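You operate a simulated robot arm through the tools that you are given. There is no shell and no other tool.

The job below is to be done with a simulated robot arm. You get a single attempt, and the scene is never put back.

Task
Start the white test lamp's burn-in at 10 volts and leave it lit.
Fine: the supply was left at 20 volts: turn it down and plug the lamp in before the output goes on, then the lamp's rocker; see 0.5 A.

Only the result counts: the job must be done as asked and must still hold three seconds after the hand-in. Knocking over, shifting, dropping, spilling or breaking anything else fails it.

Robot
A 7-joint arm with a two-finger parallel gripper, fixed in place. Base frame: the origin is on the floor under the middle of its stand, x ahead of it, y to its left, z up; the work surface is at about z = 750. Readings come in mm, rad, newtons and seconds.
With the tool pointing down near the work surface it reaches from about 100 to 660 mm from the base axis. Its first joint turns from -1.152 to 1.152 rad. Payload 1.57 kg.
The TCP is the grasp point between the finger pads, 30 mm short of the fingertips. In the tool frame z runs along the fingers and y along their closing line. Largest opening 80 mm; finger width 17, thickness 12; the body of the gripper, 40 by 82 mm, starts 80 mm behind the TCP.
Orientation is told as [roll, pitch, yaw] about the base's x, y, z axes, in that order, counted from this pose: with the fingers straight down and closing along the base's y, the tool's x points along the base's -x, its y along +y and its z along -z.

Tools
- The arm moves only by the tool step_arm. Its argument "plan" is one flat list of numbers, 7 for each row, row after row: the finger opening in mm, from 0 to 80, then the shift along the tool's x, y, z in mm, then the turn, a rotation vector about the tool's x, y, z in rad. In form: [claw, tx, ty, tz, ax, ay, az, claw, tx, ty, tz, ax, ay, az, ...]. A call has 1 to 20 rows; each row is the pose to reach, as a shift and turn from the pose commanded when the call began, along the tool's axes at that moment. A row lasts 0.2 s, in which the tool goes at most 50 mm and 0.15 rad; a call with a longer step from one row to the next is refused whole, and so is a gripper value outside its range. A pose out of reach is approached as far as the arm can. The call stops where the force on the tool passes 40 N (or 10 N more than at its start, if that is more) or the arm is blocked; 0.2 s more then pass. Each finger travels about 72 mm/s and halts on what it meets, pressing with about 41 N; the grip force reading is that of the motor and also rises with nothing between the fingers. The clock runs only during rows and for 0.2 s after the last one: add rows that repeat a pose to give the fingers time. It gives the time, the measured TCP pose, the force on the tool (base axes), the opening and the grip force at its end, in the units of the frame above (readings bear some noise), with the torque about the TCP (base axes, N m) and any sound that the robot's microphone picked up, and new pictures: "pictures" is both (left out), scene, wrist or none.
- Cameras (640 x 400 px; columns grow to the right, rows downward): "scene" is fixed at [61.1, 442.9, 1412.5]; the picture's right is [-0.68, -0.73, 0.00], its down [-0.50, 0.46, -0.73] and it looks along [0.54, -0.50, -0.68] (base axes); focal length 332 px, centre (320, 200). "wrist" rides on the gripper at [72, -7, -122] in the tool frame; the picture's right is [0.09, 1.00, 0.00], its down [-0.84, 0.08, -0.54] and it looks along [-0.54, 0.05, 0.84] (tool axes); focal length 238 px, centre (320, 200). There is no depth. A picture from a camera that has moved, and an enlarged one, comes with that camera's place and axes in the base frame and with its lens.
- enlarge(camera, box): a new picture of the part [left, top, right, bottom] of that camera's present view, enlarged. It takes no simulated time.
- sign_off(): hands the job in; it is judged then, once.

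Places have to be worked out from the pictures, the camera data and where the tool is seen. Open the gripper and draw the arm clear of the work before you hand the job in, unless the task says otherwise.

The tools are called as a command line: name --argument value ..., lists and objects as JSON in quotes. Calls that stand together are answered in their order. step_arm: Moves the arm, as the interface text tells. Its arguments: {"type":"object","properties":{"plan":{"type":"array","items":{"type":"number"}},"pictures":{"type":"string","enum":["both","scene","wrist","none"]}},"required":["plan"]} The other tools are called the same way: enlarge (camera, box) takes an enlarged picture of a part of a camera's view; sign_off () hands the job in.

At the start:

```text
t: 0.0
tool_pos: [474.8, 127.0, 1125.1]
ee_rot: [0.0, -0.001, -0.002]
wrist_force: [0.0, -0.7, 0.0]
torque: [0.03, 0.02, 0.02]
width: 79.8
grip_force: 0.0
```

scene: 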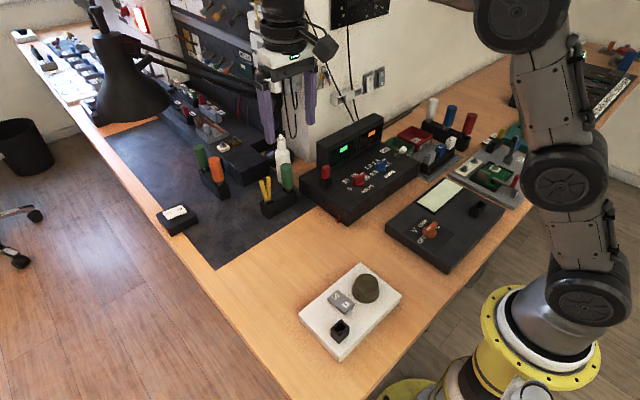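
wrist: 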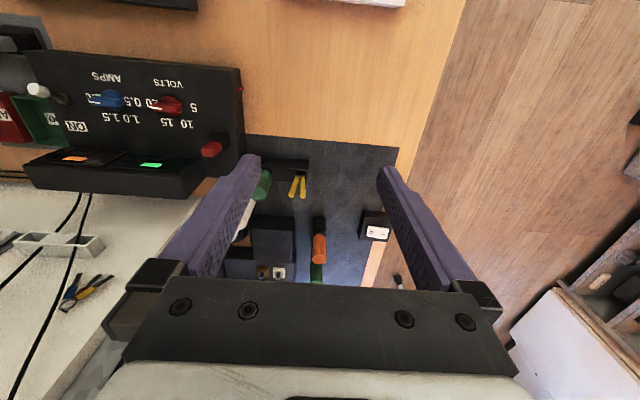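

I'll begin by looking closely at the scene before moving: the power supply, the lamp, and the plug/sockets.

enlarge --camera "scene" --box '[280, 90, 440, 230]'

enlarge --camera "scene" --box '[280, 240, 420, 370]'

enlarge --camera "scene" --box '[370, 80, 540, 280]'

enlarge --camera "wrist" --box '[0, 30, 260, 210]'

enlarge --camera "scene" --box '[140, 70, 320, 250]'

```text
2.86 times, centred on (360, 160) of scene
camera zoom: at [61.1, 442.9, 1412.5], right [-0.68, -0.73, 0.0], down [-0.5, 0.46, -0.73], along [0.54, -0.5, -0.68], focal length 949 px, centre (206, 314)
```

zoom: 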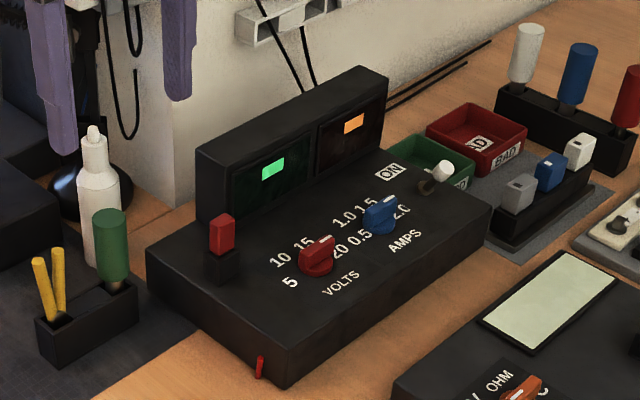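

```text
3.08 times, centred on (350, 305) of scene
camera zoom: at [61.1, 442.9, 1412.5], right [-0.68, -0.73, 0.0], down [-0.5, 0.46, -0.73], along [0.54, -0.5, -0.68], focal length 1022 px, centre (228, -123)
```

zoom: 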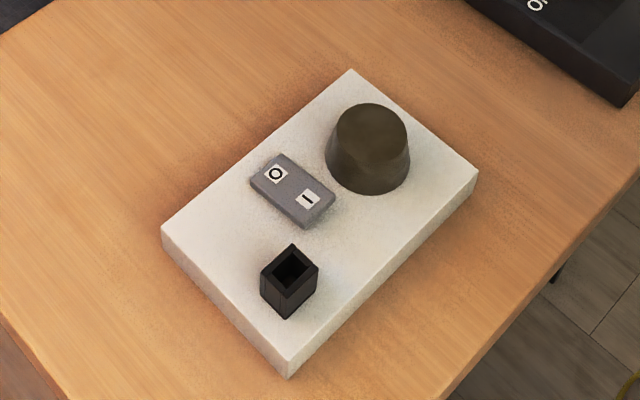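

```text
2.00 times, centred on (455, 180) of scene
camera zoom: at [61.1, 442.9, 1412.5], right [-0.68, -0.73, 0.0], down [-0.5, 0.46, -0.73], along [0.54, -0.5, -0.68], focal length 664 px, centre (50, 240)
```

zoom: 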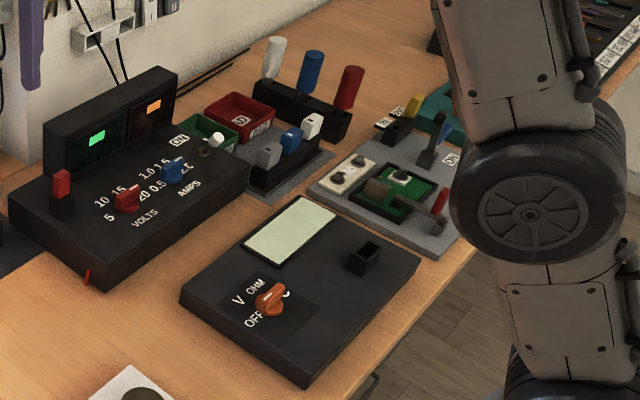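

```text
2.22 times, centred on (130, 120) of wrist
camera zoom: at [402.8, 121.0, 1247.2], right [-0.09, 1.0, 0.0], down [0.84, 0.08, 0.54], along [0.54, 0.05, -0.84], focal length 530 px, centre (742, 378)
```

zoom: 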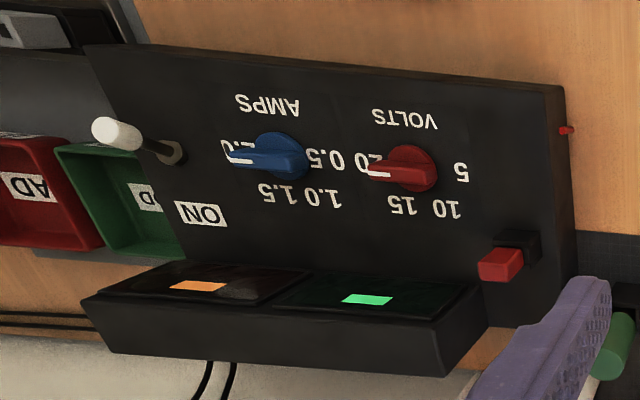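

```text
2.22 times, centred on (230, 160) of scene
camera zoom: at [61.1, 442.9, 1412.5], right [-0.68, -0.73, 0.0], down [-0.5, 0.46, -0.73], along [0.54, -0.5, -0.68], focal length 738 px, centre (520, 289)
```

zoom: 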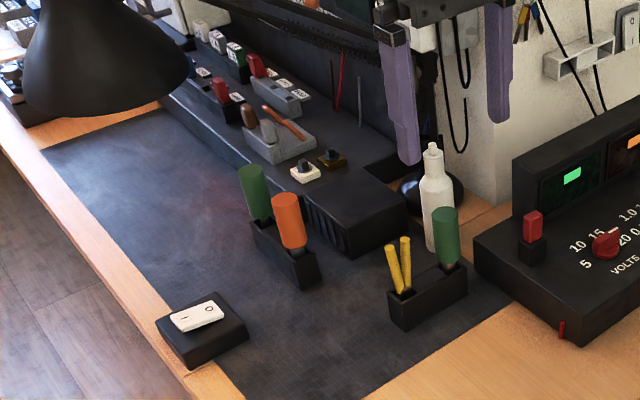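

The supply's VOLTS knob (about (510,-122,825)) points at 20. The red plug is parked in a black socket near (572,-53), the ON toggle is near (514,-300), and the lamp's socket is near (257,208). I'll move to above the VOLTS knob for a closer look.

step_arm --plan '[80, -5, -36, 18, 0, 0, 0, 80, -10, -71, 36, 0, 0, 0, 80, -15, -107, 54, 0, 0, 0, 80, -20, -142, 71, 0, 0, 0, 80, -25, -178, 89, 0, 0, 0, 80, -30, -213, 107, 0, 0, 0, 80, -35, -249, 125, 0, 0, 0, 80, -35, -249, 125, 0, 0, 0]'

```text
t: 1.8
tool_pos: [509.3, -121.4, 997.7]
ee_rot: [0.0, 0.001, 0.0]
wrist_force: [-0.4, 0.3, 0.0]
torque: [0.0, 0.03, 0.01]
width: 80.1
grip_force: 0.0
camera wrist: at [438.1, -128.1, 1121.3], right [-0.09, 1.0, 0.0], down [0.84, 0.08, 0.54], along [0.54, 0.05, -0.84], focal length 238 px, centre (320, 200)
```

scene: 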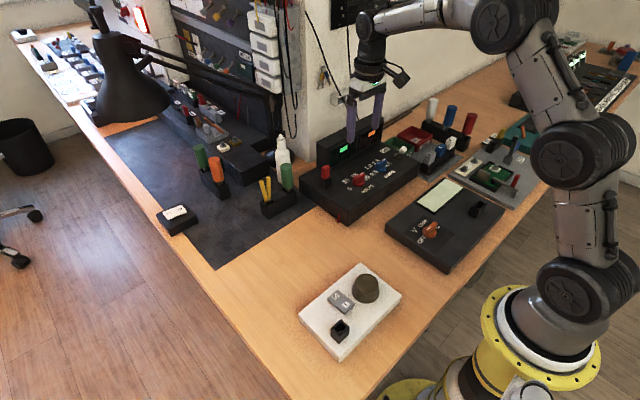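
wrist: 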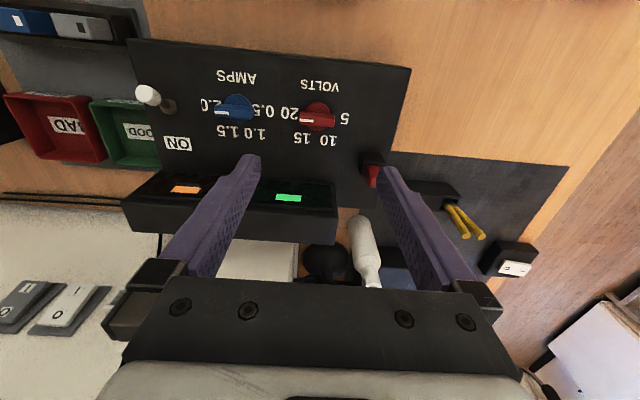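

The camera now sees the panel better; I enlarge the knobs and the parked plug.

enlarge --camera "wrist" --box '[260, 70, 420, 170]'

enlarge --camera "wrist" --box '[120, 60, 280, 160]'

enlarge --camera "wrist" --box '[330, 130, 430, 200]'

enlarge --camera "scene" --box '[300, 120, 420, 200]'

```text
4.00 times, centred on (340, 120) of wrist
camera zoom: at [438.1, -128.1, 1121.3], right [-0.09, 1.0, 0.0], down [0.84, 0.08, 0.54], along [0.54, 0.05, -0.84], focal length 953 px, centre (240, 520)
```

zoom: 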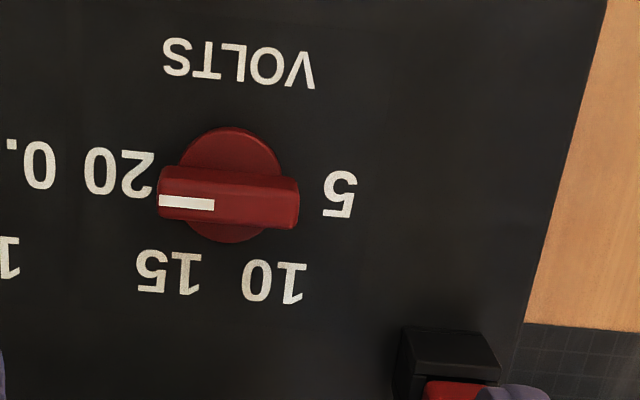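

```text
4.00 times, centred on (200, 110) of wrist
camera zoom: at [438.1, -128.1, 1121.3], right [-0.09, 1.0, 0.0], down [0.84, 0.08, 0.54], along [0.54, 0.05, -0.84], focal length 953 px, centre (800, 560)
```

zoom: 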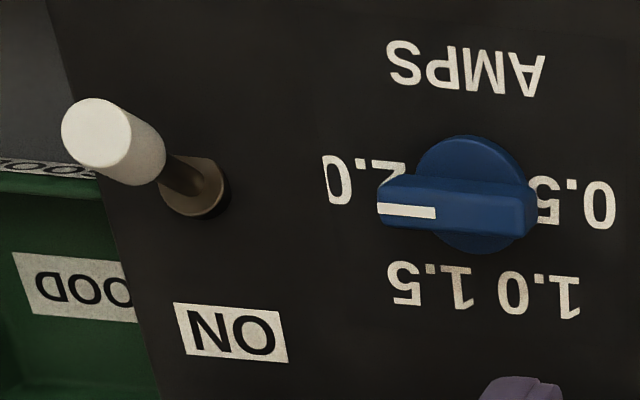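

```text
5.71 times, centred on (380, 165) of wrist
camera zoom: at [438.1, -128.1, 1121.3], right [-0.09, 1.0, 0.0], down [0.84, 0.08, 0.54], along [0.54, 0.05, -0.84], focal length 1362 px, centre (-23, 400)
```

zoom: 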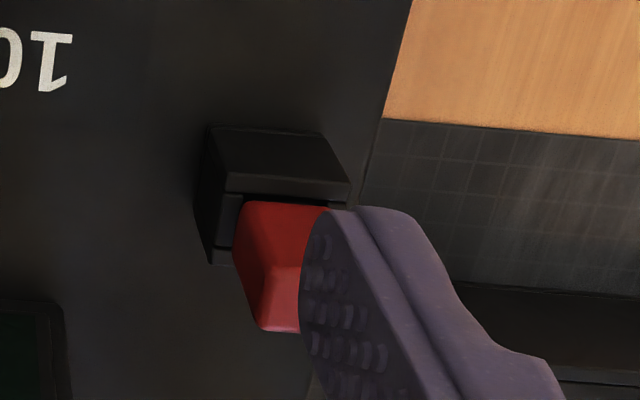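

```text
5.00 times, centred on (360, 160) of scene
camera zoom: at [61.1, 442.9, 1412.5], right [-0.68, -0.73, 0.0], down [-0.5, 0.46, -0.73], along [0.54, -0.5, -0.68], focal length 1660 px, centre (120, 400)
```

zoom: 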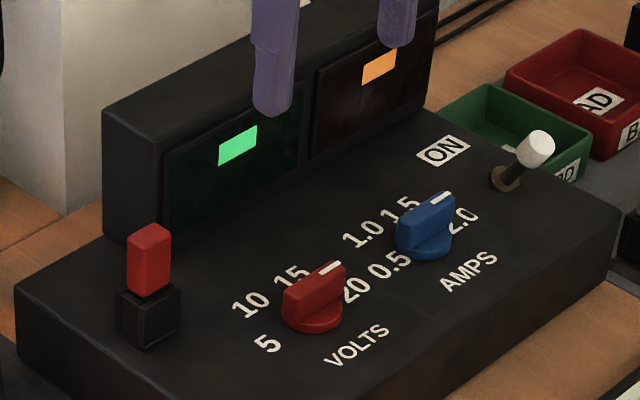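

Labels put 20 at −90°, 15 at −30°, 10 at +30° and 5 at +90° (from +x toward +y) around a knob centre of about (511,-125), with the panel at z≈811 and the bar top at z≈838. I'll turn the tool −90° about base z so the fingers close across the bar, and descend to about z=900.

step_arm --plan '[60, -0.2, -0.3, 9, 0, 0, 0.1428, 60, -0.4, -0.6, 18, 0, 0, 0.2856, 60, -0.6, -0.9, 27, 0, 0, 0.4284, 60, -0.8, -1.2, 36, 0, 0, 0.5712, 60, -1, -1.5, 45, 0, 0, 0.714, 60, -1.2, -1.8, 54, 0, 0, 0.8568, 60, -1.4, -2.1, 63, 0, 0, 0.9996, 60, -1.5, -2.4, 72, 0, 0, 1.1424, 60, -1.5, -2.7, 81, 0, 0, 1.2852, 60, -1.5, -3, 90, 0, 0, 1.428, 60, -1.5, -3, 99, 0, 0, 1.5708, 60, -1.5, -3, 99, 0, 0, 1.5708]'

```text
t: 4.4
tool_pos: [510.1, -124.6, 900.0]
ee_rot: [0.0, 0.0, -1.573]
wrist_force: [0.5, -0.3, 0.1]
torque: [-0.04, -0.02, 0.02]
width: 59.9
grip_force: 0.1
camera wrist: at [504.7, -52.8, 1023.2], right [1.0, 0.09, 0.0], down [0.08, -0.84, 0.54], along [0.05, -0.54, -0.84], focal length 238 px, centre (320, 200)
```

scene: 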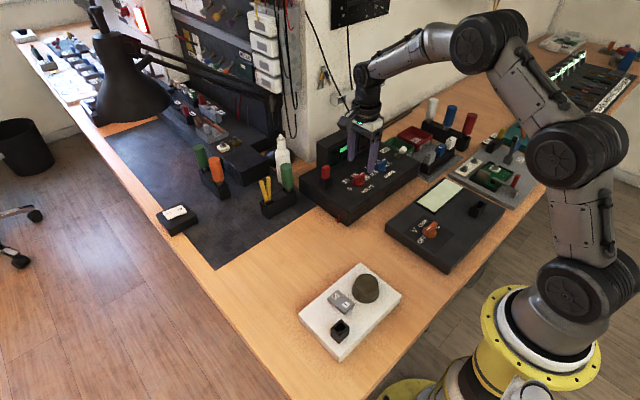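
wrist: 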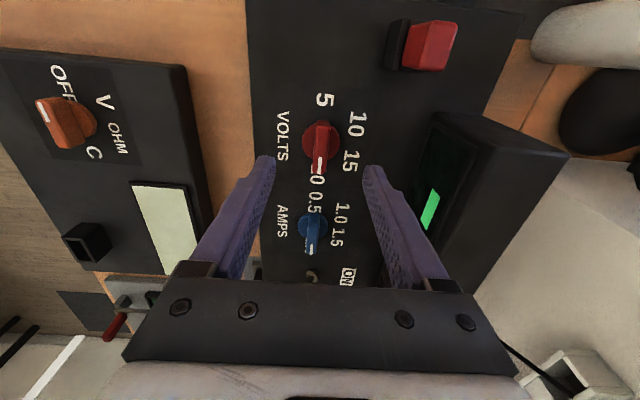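

Fingers now straddle the bar direction. I enlarge to check centring on the knob and clearance to the display block.

enlarge --camera "wrist" --box '[240, 70, 400, 190]'

enlarge --camera "scene" --box '[310, 110, 430, 210]'

enlarge --camera "wrist" --box '[360, 0, 520, 120]'

```text
3.33 times, centred on (320, 130) of wrist
camera zoom: at [504.7, -52.8, 1023.2], right [1.0, 0.09, 0.0], down [0.08, -0.84, 0.54], along [0.05, -0.54, -0.84], focal length 794 px, centre (320, 433)
```

zoom: 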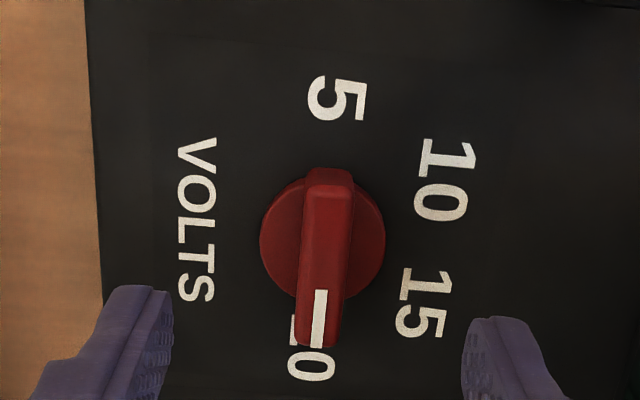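

```text
4.00 times, centred on (370, 160) of scene
camera zoom: at [61.1, 442.9, 1412.5], right [-0.68, -0.73, 0.0], down [-0.5, 0.46, -0.73], along [0.54, -0.5, -0.68], focal length 1328 px, centre (120, 360)
```

zoom: 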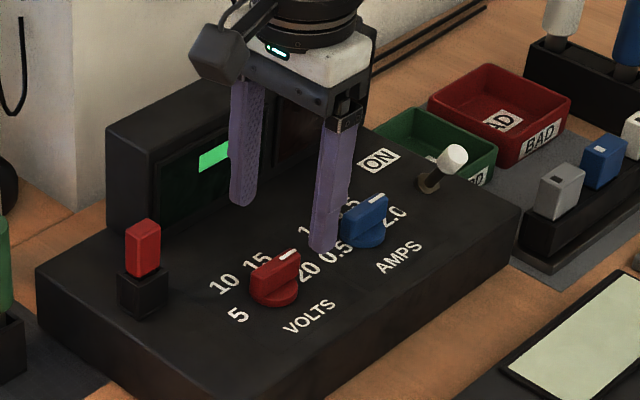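

```text
3.33 times, centred on (440, 60) of wrist
camera zoom: at [504.7, -52.8, 1023.2], right [1.0, 0.09, 0.0], down [0.08, -0.84, 0.54], along [0.05, -0.54, -0.84], focal length 794 px, centre (-80, 667)
```

zoom: 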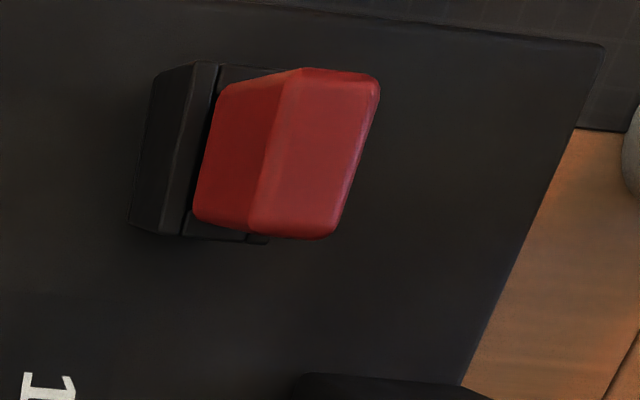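

The knob axis comes out at about (511.5,-123.7), and the display block starts at x≈603, so the fingers have clearance. I'll descend to TCP z≈852, which puts the fingertips at about 822, just above the knob's disc, with the fingers still open.

step_arm --plan '[60, 0.4, 0.5, 16, 0, 0, 0, 60, 0.8, 1, 32, 0, 0, 0, 60, 0.8, 1, 44, 0, 0, 0, 60, 0.8, 1, 47.5, 0, 0, 0, 60, 0.8, 1, 47.5, 0, 0, 0]'

```text
t: 5.6
tool_pos: [511.7, -124.1, 852.3]
ee_rot: [-0.001, 0.001, -1.572]
wrist_force: [0.0, 0.3, 0.3]
torque: [0.0, 0.01, -0.02]
width: 60.1
grip_force: 0.1
camera wrist: at [505.4, -51.9, 975.4], right [1.0, 0.09, 0.0], down [0.08, -0.84, 0.54], along [0.05, -0.54, -0.84], focal length 238 px, centre (320, 200)
```

scene: 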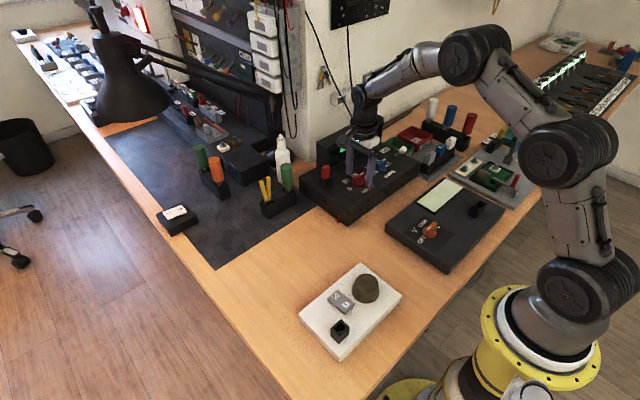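
wrist: 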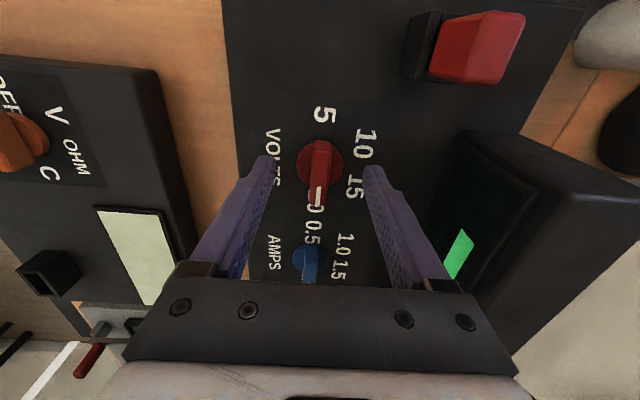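

enlarge --camera "wrist" --box '[240, 100, 400, 220]'

enlarge --camera "scene" --box '[310, 120, 420, 210]'

```text
3.33 times, centred on (320, 160) of wrist
camera zoom: at [505.4, -51.9, 975.4], right [1.0, 0.09, 0.0], down [0.08, -0.84, 0.54], along [0.05, -0.54, -0.84], focal length 794 px, centre (320, 333)
```

zoom: 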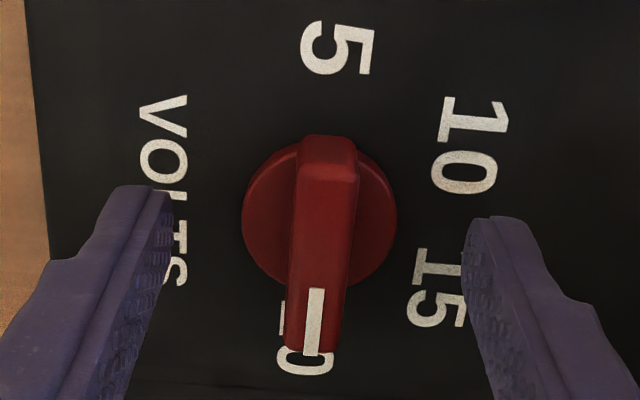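

```text
4.44 times, centred on (365, 165) of scene
camera zoom: at [61.1, 442.9, 1412.5], right [-0.68, -0.73, 0.0], down [-0.5, 0.46, -0.73], along [0.54, -0.5, -0.68], focal length 1476 px, centre (120, 356)
```

zoom: 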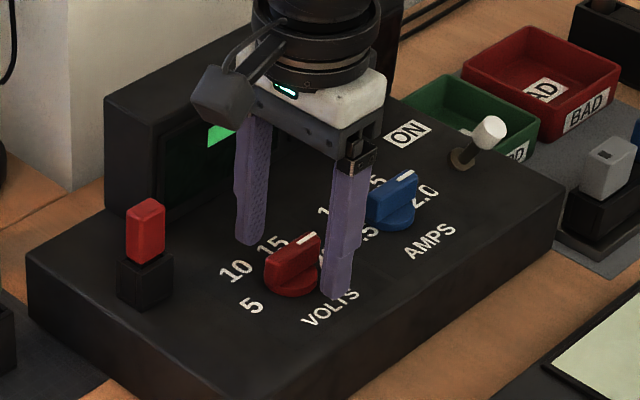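

Fingertips straddle the bar, centred within about 1 mm. I'll close on the bar now.

step_arm --plan '[0, 0, 0, 0, 0, 0, 0, 0, 0, 0, 0, 0, 0, 0, 0, 0, 0, 0, 0, 0, 0, 0, 0, 0, 0, 0, 0, 0]' --pictures "wrist"

```text
t: 6.6
tool_pos: [511.6, -124.0, 851.9]
ee_rot: [0.0, 0.0, -1.569]
wrist_force: [-0.8, -0.2, 0.6]
torque: [-0.03, -0.04, 0.01]
width: 12.1
grip_force: 29.1
camera wrist: at [505.3, -51.9, 975.6], right [1.0, 0.09, 0.0], down [0.08, -0.84, 0.54], along [0.05, -0.54, -0.84], focal length 238 px, centre (320, 200)
```

wrist: 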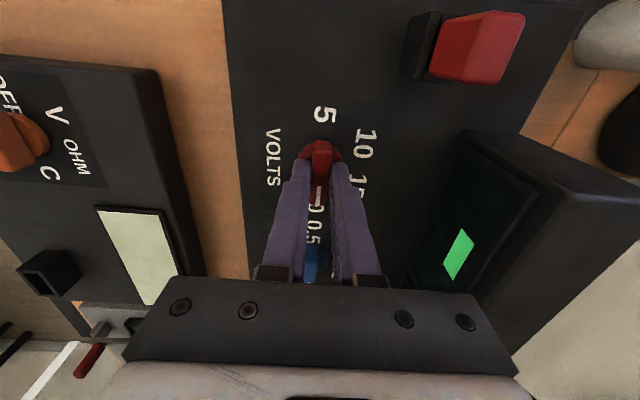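

The bar is gripped, 12 mm wide. I'll turn it counter-clockwise (seen from above) toward 15 in small steps and check.

step_arm --plan '[0, 0, 0, 0, 0, 0, -0.13, 0, 0, 0, 0, 0, 0, -0.26, 0, 0, 0, 0, 0, 0, -0.39, 0, 0, 0, 0, 0, 0, -0.52, 0, 0, 0, 0, 0, 0, -0.65]' --pictures "both"

```text
t: 7.8
tool_pos: [512.2, -124.3, 853.4]
ee_rot: [-0.002, 0.002, -0.918]
wrist_force: [-8.1, -2.1, 3.1]
torque: [-0.18, 0.01, -0.01]
width: 11.9
grip_force: 29.1
camera wrist: at [462.5, -70.9, 975.6], right [0.74, 0.68, 0.0], down [0.57, -0.62, 0.54], along [0.37, -0.4, -0.84], focal length 238 px, centre (320, 200)
```

scene: 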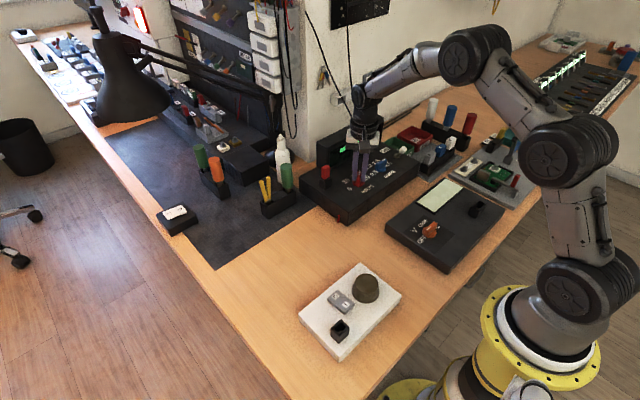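
wrist: 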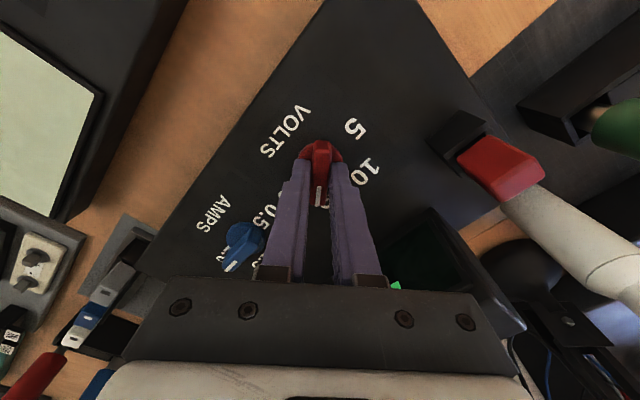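

The knob is following the fingers. A side force of about 8 N suggests the knob axis is slightly to the −y side, so I'll shift 1.2 mm in −y and continue turning.

step_arm --plan '[0, -0.95, -0.73, 0, 0, 0, 0, 0, -0.95, -0.73, 0, 0, 0, 0]' --pictures "none"

```text
t: 8.4
tool_pos: [510.9, -124.0, 852.6]
ee_rot: [-0.002, 0.002, -0.921]
wrist_force: [-13.6, 5.4, 4.8]
torque: [-0.34, -0.12, 0.02]
width: 12.0
grip_force: 29.6
```

Moving that way just loaded the other direction, so the axis was already well centred. I'll undo the shift and turn the remaining 1.444 rad to reach the 10 position.

step_arm --plan '[0, 1.2, 0.3, 0, 0, 0, 0, 0, 1.2, 0.3, 0, 0, 0, -0.13, 0, 1.2, 0.3, 0, 0, 0, -0.26, 0, 1.2, 0.3, 0, 0, 0, -0.39, 0, 1.2, 0.3, 0, 0, 0, -0.52, 0, 1.2, 0.3, 0, 0, 0, -0.65, 0, 1.2, 0.3, 0, 0, 0, -0.78]' --pictures "wrist"

```text
t: 10.0
tool_pos: [511.1, -125.6, 852.6]
ee_rot: [0.0, 0.001, -0.138]
wrist_force: [-10.9, -11.5, -1.3]
torque: [-0.18, -0.07, -0.06]
width: 12.0
grip_force: 29.3
camera wrist: at [438.8, -121.2, 975.6], right [0.05, 1.0, 0.0], down [0.84, -0.04, 0.54], along [0.54, -0.03, -0.84], focal length 238 px, centre (320, 200)
```

wrist: 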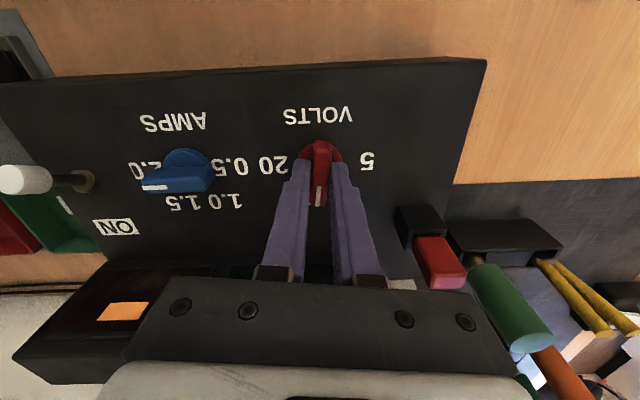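

The mark is now at about −8°. I'll relieve the side load slightly and turn the last 0.66 rad to +30° (the 10 position).

step_arm --plan '[0, 0.8, -1, 0, 0, 0, 0, 0, 0.8, -1, 0, 0, 0, -0.13, 0, 0.8, -1, 0, 0, 0, -0.26, 0, 0.8, -1, 0, 0, 0, -0.39, 0, 0.8, -1, 0, 0, 0, -0.52, 0, 0.8, -1, 0, 0, 0, -0.662, 0, 0.8, -1, 0, 0, 0, -0.662]' --pictures "both"

```text
t: 11.6
tool_pos: [511.2, -126.0, 852.3]
ee_rot: [-0.003, -0.002, 0.522]
wrist_force: [1.2, -14.5, -10.1]
torque: [0.1, -0.59, 0.0]
width: 12.3
grip_force: 29.5
camera wrist: at [451.8, -167.0, 975.5], right [-0.58, 0.82, 0.0], down [0.69, 0.48, 0.54], along [0.44, 0.31, -0.84], focal length 238 px, centre (320, 200)
```

scene: 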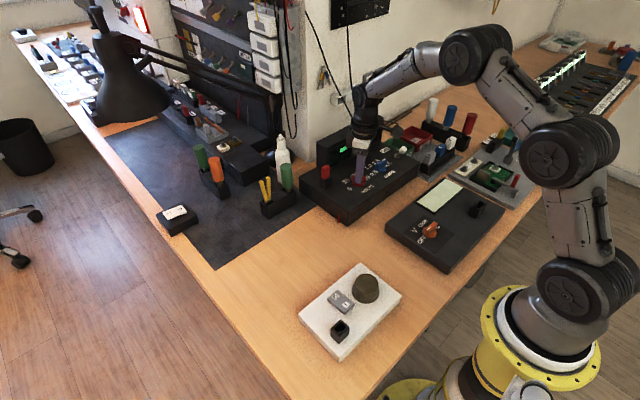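
wrist: 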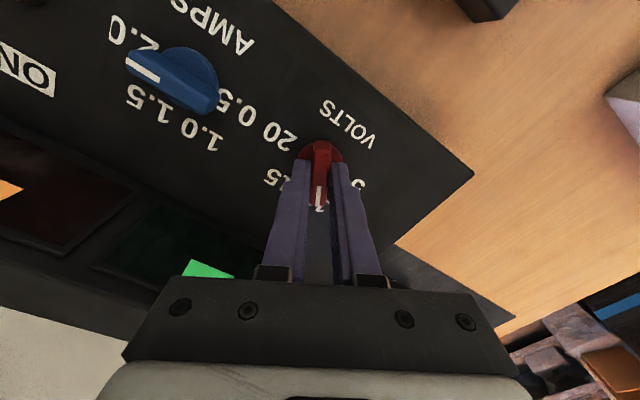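

The bar now points at the 10 label. I'll open the fingers and rise straight up to check.

step_arm --plan '[40, 0, 0, 0, 0, 0, 0, 40, 0, 0, 0, 0, 0, 0, 40, 0, 0, -25, 0, 0, 0, 40, 0, 0, -60, 0, 0, 0, 40, 0, 0, -100, 0, 0, 0, 40, 0, 0, -100, 0, 0, 0]' --pictures "both"

enlarge --camera "scene" --box '[310, 110, 430, 210]'

enlarge --camera "wrist" --box '[220, 60, 420, 200]'

```text
t: 13.0
tool_pos: [509.8, -125.7, 955.2]
ee_rot: [-0.002, -0.001, 0.52]
wrist_force: [0.1, -0.2, 1.0]
torque: [0.01, 0.01, 0.03]
width: 40.0
grip_force: 0.0
camera wrist: at [451.6, -166.2, 1077.0], right [-0.58, 0.82, 0.0], down [0.69, 0.48, 0.54], along [0.44, 0.31, -0.84], focal length 238 px, centre (320, 200)
```

scene: 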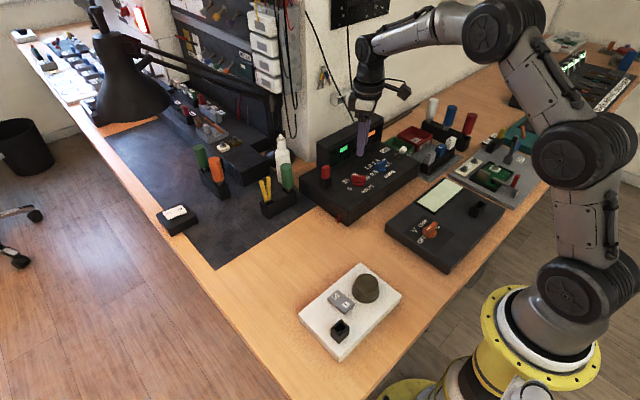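
wrist: 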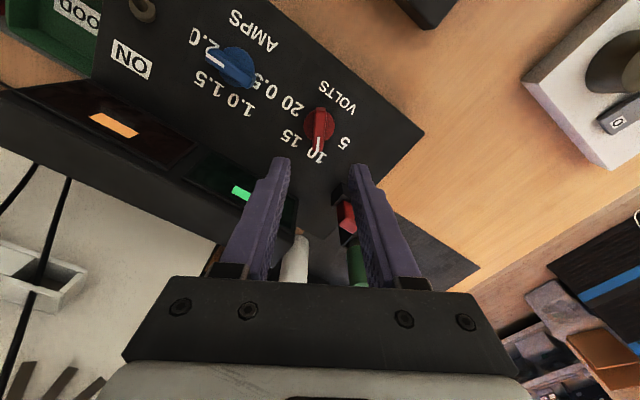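

```text
4.00 times, centred on (370, 160) of scene
camera zoom: at [61.1, 442.9, 1412.5], right [-0.68, -0.73, 0.0], down [-0.5, 0.46, -0.73], along [0.54, -0.5, -0.68], focal length 1328 px, centre (120, 360)
```

zoom: 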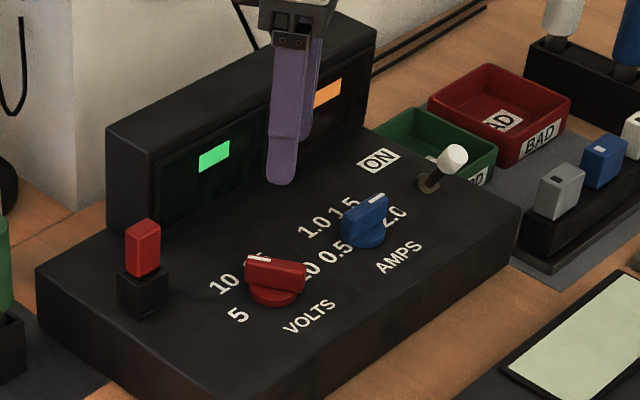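

```text
2.86 times, centred on (320, 130) of wrist
camera zoom: at [451.6, -166.2, 1077.0], right [-0.58, 0.82, 0.0], down [0.69, 0.48, 0.54], along [0.44, 0.31, -0.84], focal length 681 px, centre (320, 400)
```

zoom: 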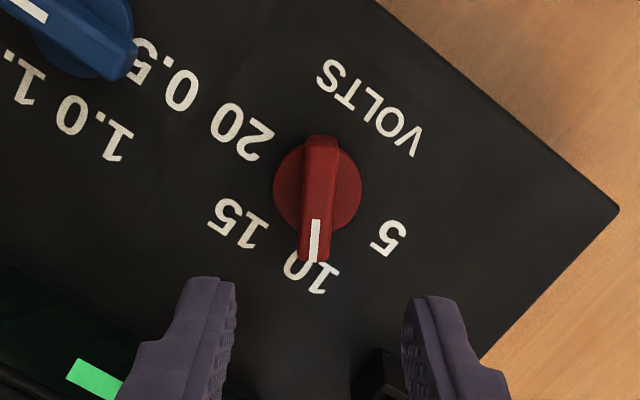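

The pointer sits on 10. Next is the red plug: I'll rotate the tool back to yaw 0 and hover above about (572,-53) at z≈953 for a closer view.

step_arm --plan '[60, -22.4, 8.1, 0, 0, 0, 0.1305, 60, -44.8, 16.3, 0, 0, 0, 0.261, 60, -67.3, 24.4, 0, 0, 0, 0.3915, 60, -89.7, 32.6, 0, 0, 0, 0.522, 60, -89.7, 32.6, 0, 0, 0, 0.522]' --pictures "both"

enlarge --camera "wrist" --box '[220, 40, 420, 180]'

enlarge --camera "scene" --box '[290, 130, 370, 220]'

```text
t: 14.2
tool_pos: [570.6, -51.6, 951.7]
ee_rot: [0.0, 0.0, -0.003]
wrist_force: [-0.2, -0.6, -0.9]
torque: [0.0, 0.03, 0.0]
width: 60.0
grip_force: 0.1
camera wrist: at [500.6, -57.8, 1075.2], right [-0.09, 1.0, 0.0], down [0.84, 0.07, 0.54], along [0.54, 0.05, -0.84], focal length 238 px, centre (320, 200)
```

scene: 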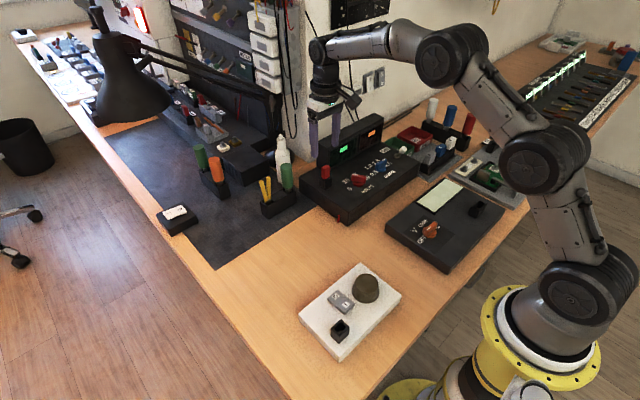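
wrist: 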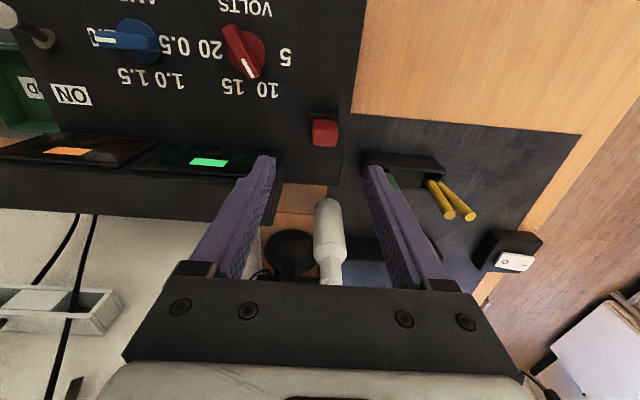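

```text
2.86 times, centred on (320, 110) of wrist
camera zoom: at [500.6, -57.8, 1075.2], right [-0.09, 1.0, 0.0], down [0.84, 0.07, 0.54], along [0.54, 0.05, -0.84], focal length 681 px, centre (320, 457)
```

zoom: 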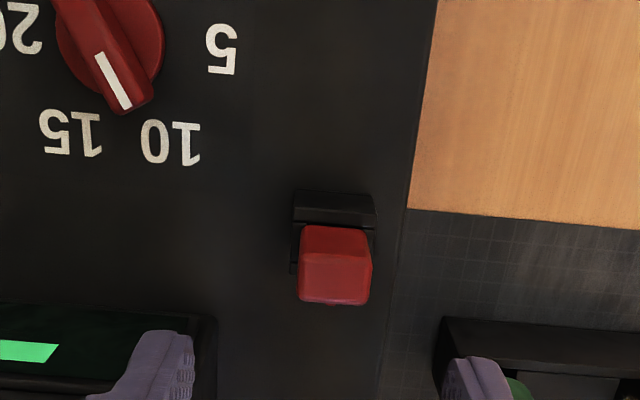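

```text
4.44 times, centred on (330, 175) of scene
camera zoom: at [61.1, 442.9, 1412.5], right [-0.68, -0.73, 0.0], down [-0.5, 0.46, -0.73], along [0.54, -0.5, -0.68], focal length 1476 px, centre (276, 311)
```

zoom: 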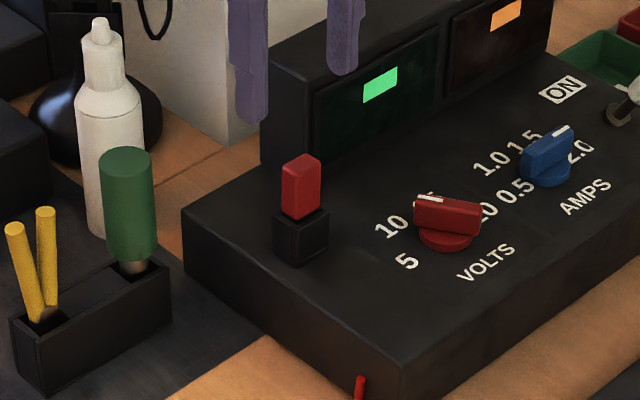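

Triangulating the red plug: top centre is about (566,-47,881), roughly 16 mm in x by 23 mm in y, with the socket rim at z≈838. I'll centre over it and lower to z≈905 (fingertips at 875) to verify alignment.

step_arm --plan '[60, 2.8, 2.2, 0, 0, 0, 0, 60, 5.5, 4.3, 16, 0, 0, 0, 60, 5.5, 4.3, 32, 0, 0, 0, 60, 5.5, 4.3, 47, 0, 0, 0, 60, 5.5, 4.3, 47, 0, 0, 0]' --pictures "both"

enlarge --camera "wrist" --box '[220, 80, 420, 220]'

enlarge --camera "scene" --box '[290, 130, 370, 220]'

```text
t: 15.4
tool_pos: [567.1, -48.0, 904.3]
ee_rot: [0.0, 0.0, -0.002]
wrist_force: [-0.2, -0.1, 0.3]
torque: [-0.01, 0.0, 0.03]
width: 59.9
grip_force: 0.1
camera wrist: at [494.9, -53.6, 1028.1], right [-0.09, 1.0, 0.0], down [0.84, 0.08, 0.54], along [0.54, 0.05, -0.84], focal length 238 px, centre (320, 200)
```

scene: 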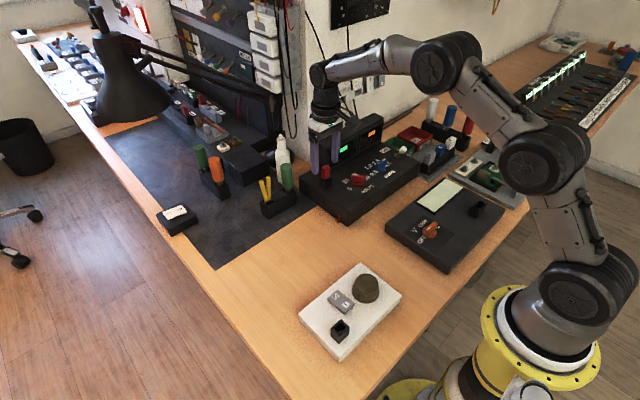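
wrist: 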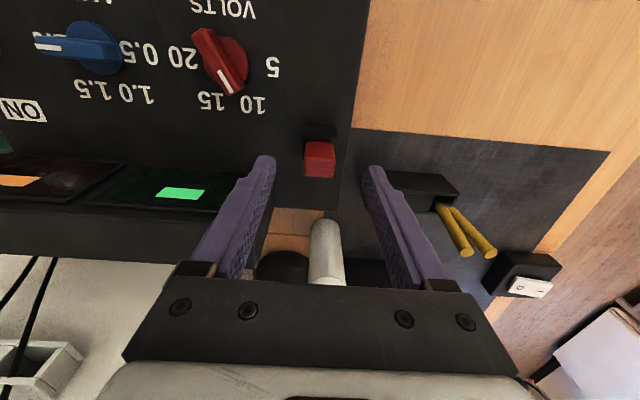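

```text
2.86 times, centred on (320, 150) of wrist
camera zoom: at [494.9, -53.6, 1028.1], right [-0.09, 1.0, 0.0], down [0.84, 0.08, 0.54], along [0.54, 0.05, -0.84], focal length 681 px, centre (320, 343)
```

zoom: 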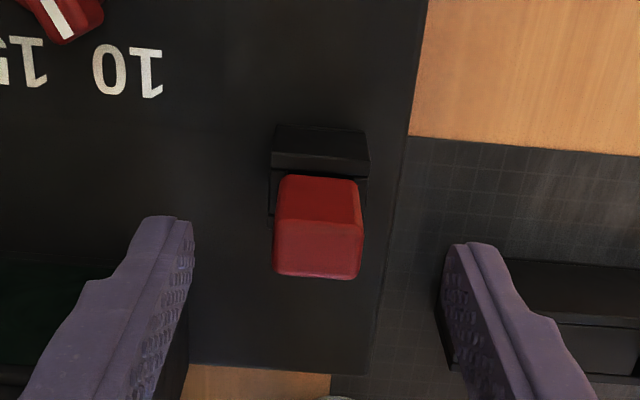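

```text
4.44 times, centred on (330, 175) of scene
camera zoom: at [61.1, 442.9, 1412.5], right [-0.68, -0.73, 0.0], down [-0.5, 0.46, -0.73], along [0.54, -0.5, -0.68], focal length 1476 px, centre (276, 311)
```

zoom: 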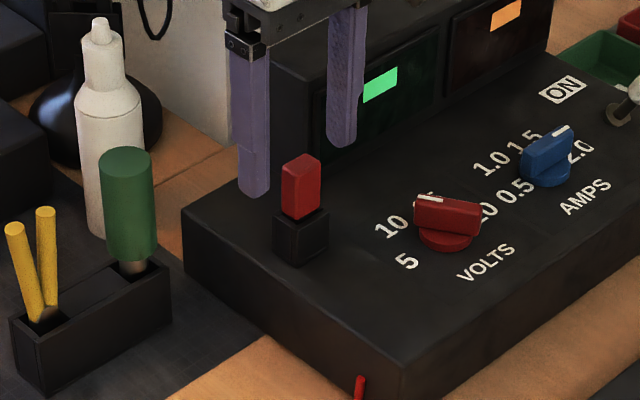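

The plug top is at about (565,-47.5,879), and the visible red starts at about z=846 just above the rim (~844). I'll lower to TCP z≈879 (fingertips at 849, clear of the rim) and close on the plug.

step_arm --plan '[60, 1.5, 0, 13, 0, 0, 0, 60, 1.5, 0, 26, 0, 0, 0, 60, 1.5, 0, 26, 0, 0, 0, 0, 1.5, 0, 26, 0, 0, 0, 0, 1.5, 0, 26, 0, 0, 0, 0, 1.5, 0, 26, 0, 0, 0, 0, 1.5, 0, 26, 0, 0, 0]' --pictures "both"

enlarge --camera "scene" --box '[290, 130, 370, 220]'

enlarge --camera "wrist" --box '[220, 80, 420, 220]'

```text
t: 17.0
tool_pos: [565.5, -46.7, 879.9]
ee_rot: [-0.001, 0.0, -0.002]
wrist_force: [1.2, -1.6, 1.4]
torque: [-0.03, -0.05, 0.0]
width: 20.6
grip_force: 34.3
camera wrist: at [493.7, -53.5, 1002.3], right [-0.09, 1.0, 0.0], down [0.84, 0.08, 0.54], along [0.54, 0.05, -0.84], focal length 238 px, centre (320, 200)
```

scene: 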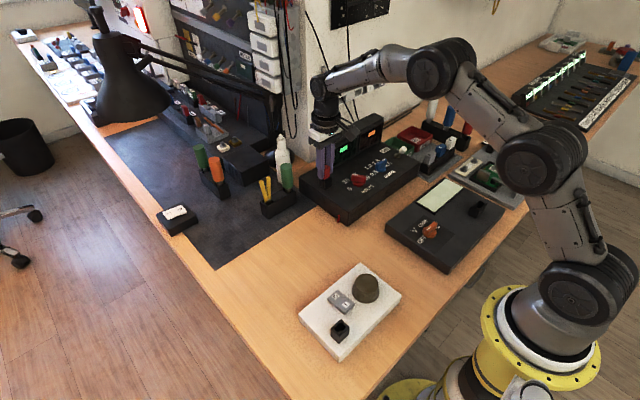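
wrist: 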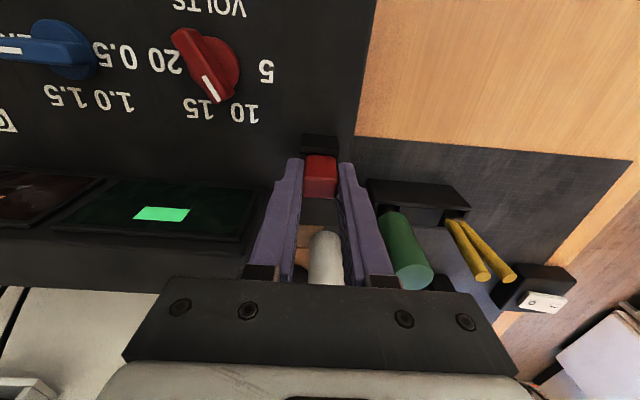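

```text
4.44 times, centred on (330, 175) of scene
camera zoom: at [61.1, 442.9, 1412.5], right [-0.68, -0.73, 0.0], down [-0.5, 0.46, -0.73], along [0.54, -0.5, -0.68], focal length 1476 px, centre (276, 311)
```

zoom: 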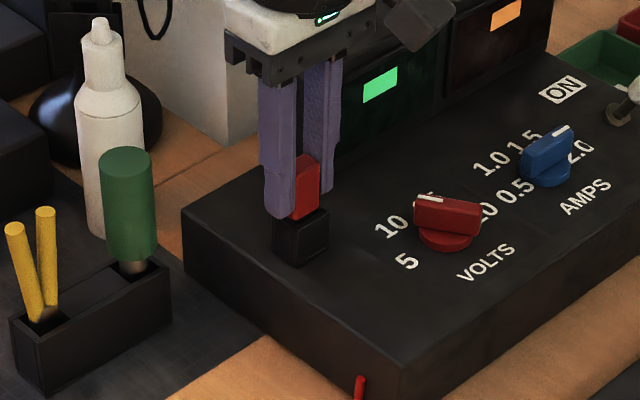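

```text
2.86 times, centred on (320, 150) of wrist
camera zoom: at [493.7, -53.5, 1002.3], right [-0.09, 1.0, 0.0], down [0.84, 0.08, 0.54], along [0.54, 0.05, -0.84], focal length 681 px, centre (320, 343)
```

zoom: 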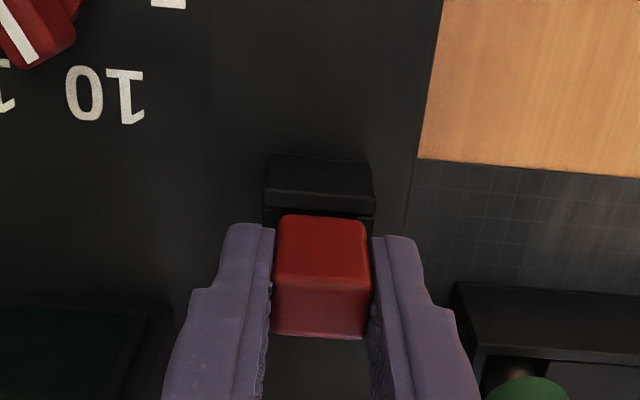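

The plug is held (20.6 mm across, 34 N). I'll lift it straight up slowly.

step_arm --plan '[0, 0, 0, -6, 0, 0, 0, 0, 0, 0, -14, 0, 0, 0, 0, 0, 0, -24, 0, 0, 0, 0, 0, 0, -36, 0, 0, 0, 0, 0, 0, -50, 0, 0, 0, 0, 0, 0, -70, 0, 0, 0, 0, 0, 0, -90, 0, 0, 0, 0, 0, 0, -90, 0, 0, 0]' --pictures "both"

enlarge --camera "scene" --box '[290, 100, 370, 220]'

enlarge --camera "wrist" --box '[220, 80, 420, 220]'

```text
t: 18.8
tool_pos: [565.8, -46.7, 970.4]
ee_rot: [0.0, -0.001, -0.002]
wrist_force: [-0.5, -0.5, -0.2]
torque: [-0.01, 0.01, 0.03]
width: 20.6
grip_force: 33.8
camera wrist: at [493.0, -53.9, 1093.1], right [-0.09, 1.0, 0.0], down [0.84, 0.08, 0.54], along [0.54, 0.05, -0.84], focal length 238 px, centre (320, 200)
```

scene: 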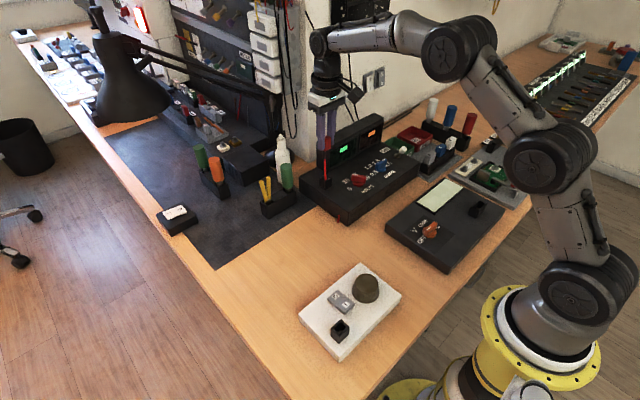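
wrist: 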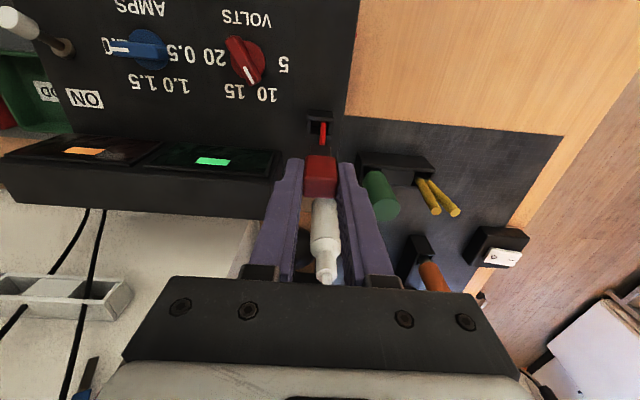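

```text
3.33 times, centred on (330, 160) of scene
camera zoom: at [61.1, 442.9, 1412.5], right [-0.68, -0.73, 0.0], down [-0.5, 0.46, -0.73], along [0.54, -0.5, -0.68], focal length 1107 px, centre (287, 333)
```

zoom: 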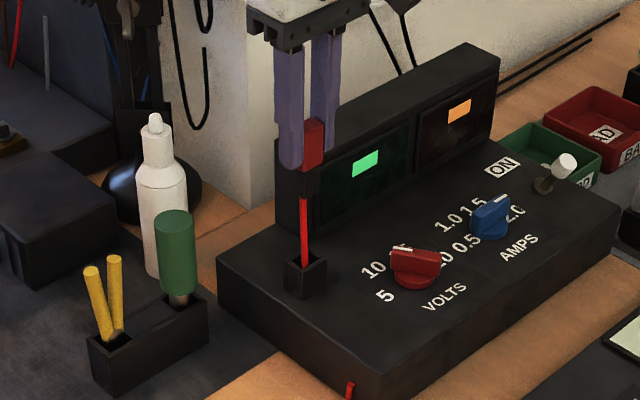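

```text
2.86 times, centred on (320, 150) of wrist
camera zoom: at [493.0, -53.9, 1093.1], right [-0.09, 1.0, 0.0], down [0.84, 0.08, 0.54], along [0.54, 0.05, -0.84], focal length 681 px, centre (320, 343)
```

zoom: 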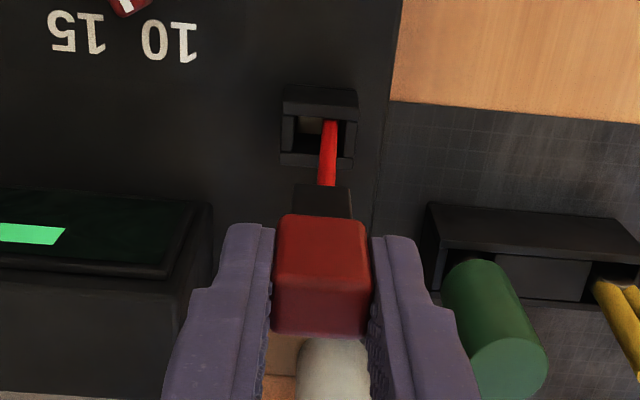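

The plug is out; it has a black lower part and a red lead trailing toward the supply. I'll carry it at height toward the lamp, first half of the way, and check the lead.

step_arm --plan '[0, 40, 0, 0, 0, 0, 0, 0, 80, 10, 0, 0, 0, 0, 0, 108.6, 40.6, 0, 0, 0, 0, 0, 137.2, 71.3, 0, 0, 0, 0, 0, 165.9, 101.9, 0, 0, 0, 0, 0, 165.9, 101.9, 0, 0, 0, 0]' --pictures "both"

```text
t: 20.2
tool_pos: [399.1, 53.9, 970.2]
ee_rot: [-0.001, 0.0, -0.002]
wrist_force: [0.0, 0.2, 0.5]
torque: [-0.03, 0.01, 0.01]
width: 20.5
grip_force: 34.6
camera wrist: at [326.9, 47.9, 1092.7], right [-0.09, 1.0, 0.0], down [0.84, 0.08, 0.54], along [0.54, 0.05, -0.84], focal length 238 px, centre (320, 200)
```

scene: 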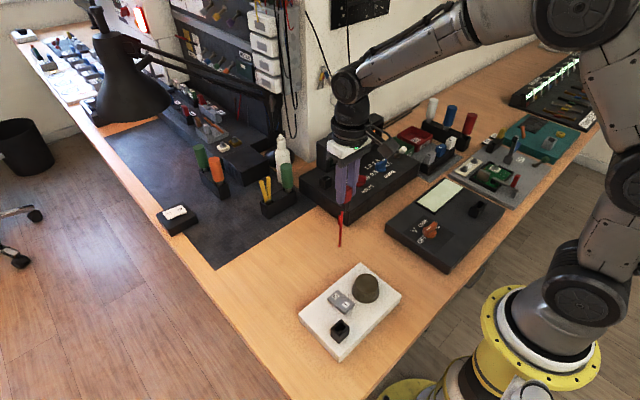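
wrist: 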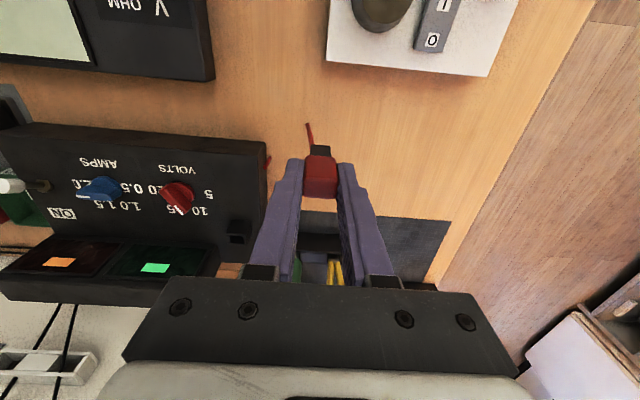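

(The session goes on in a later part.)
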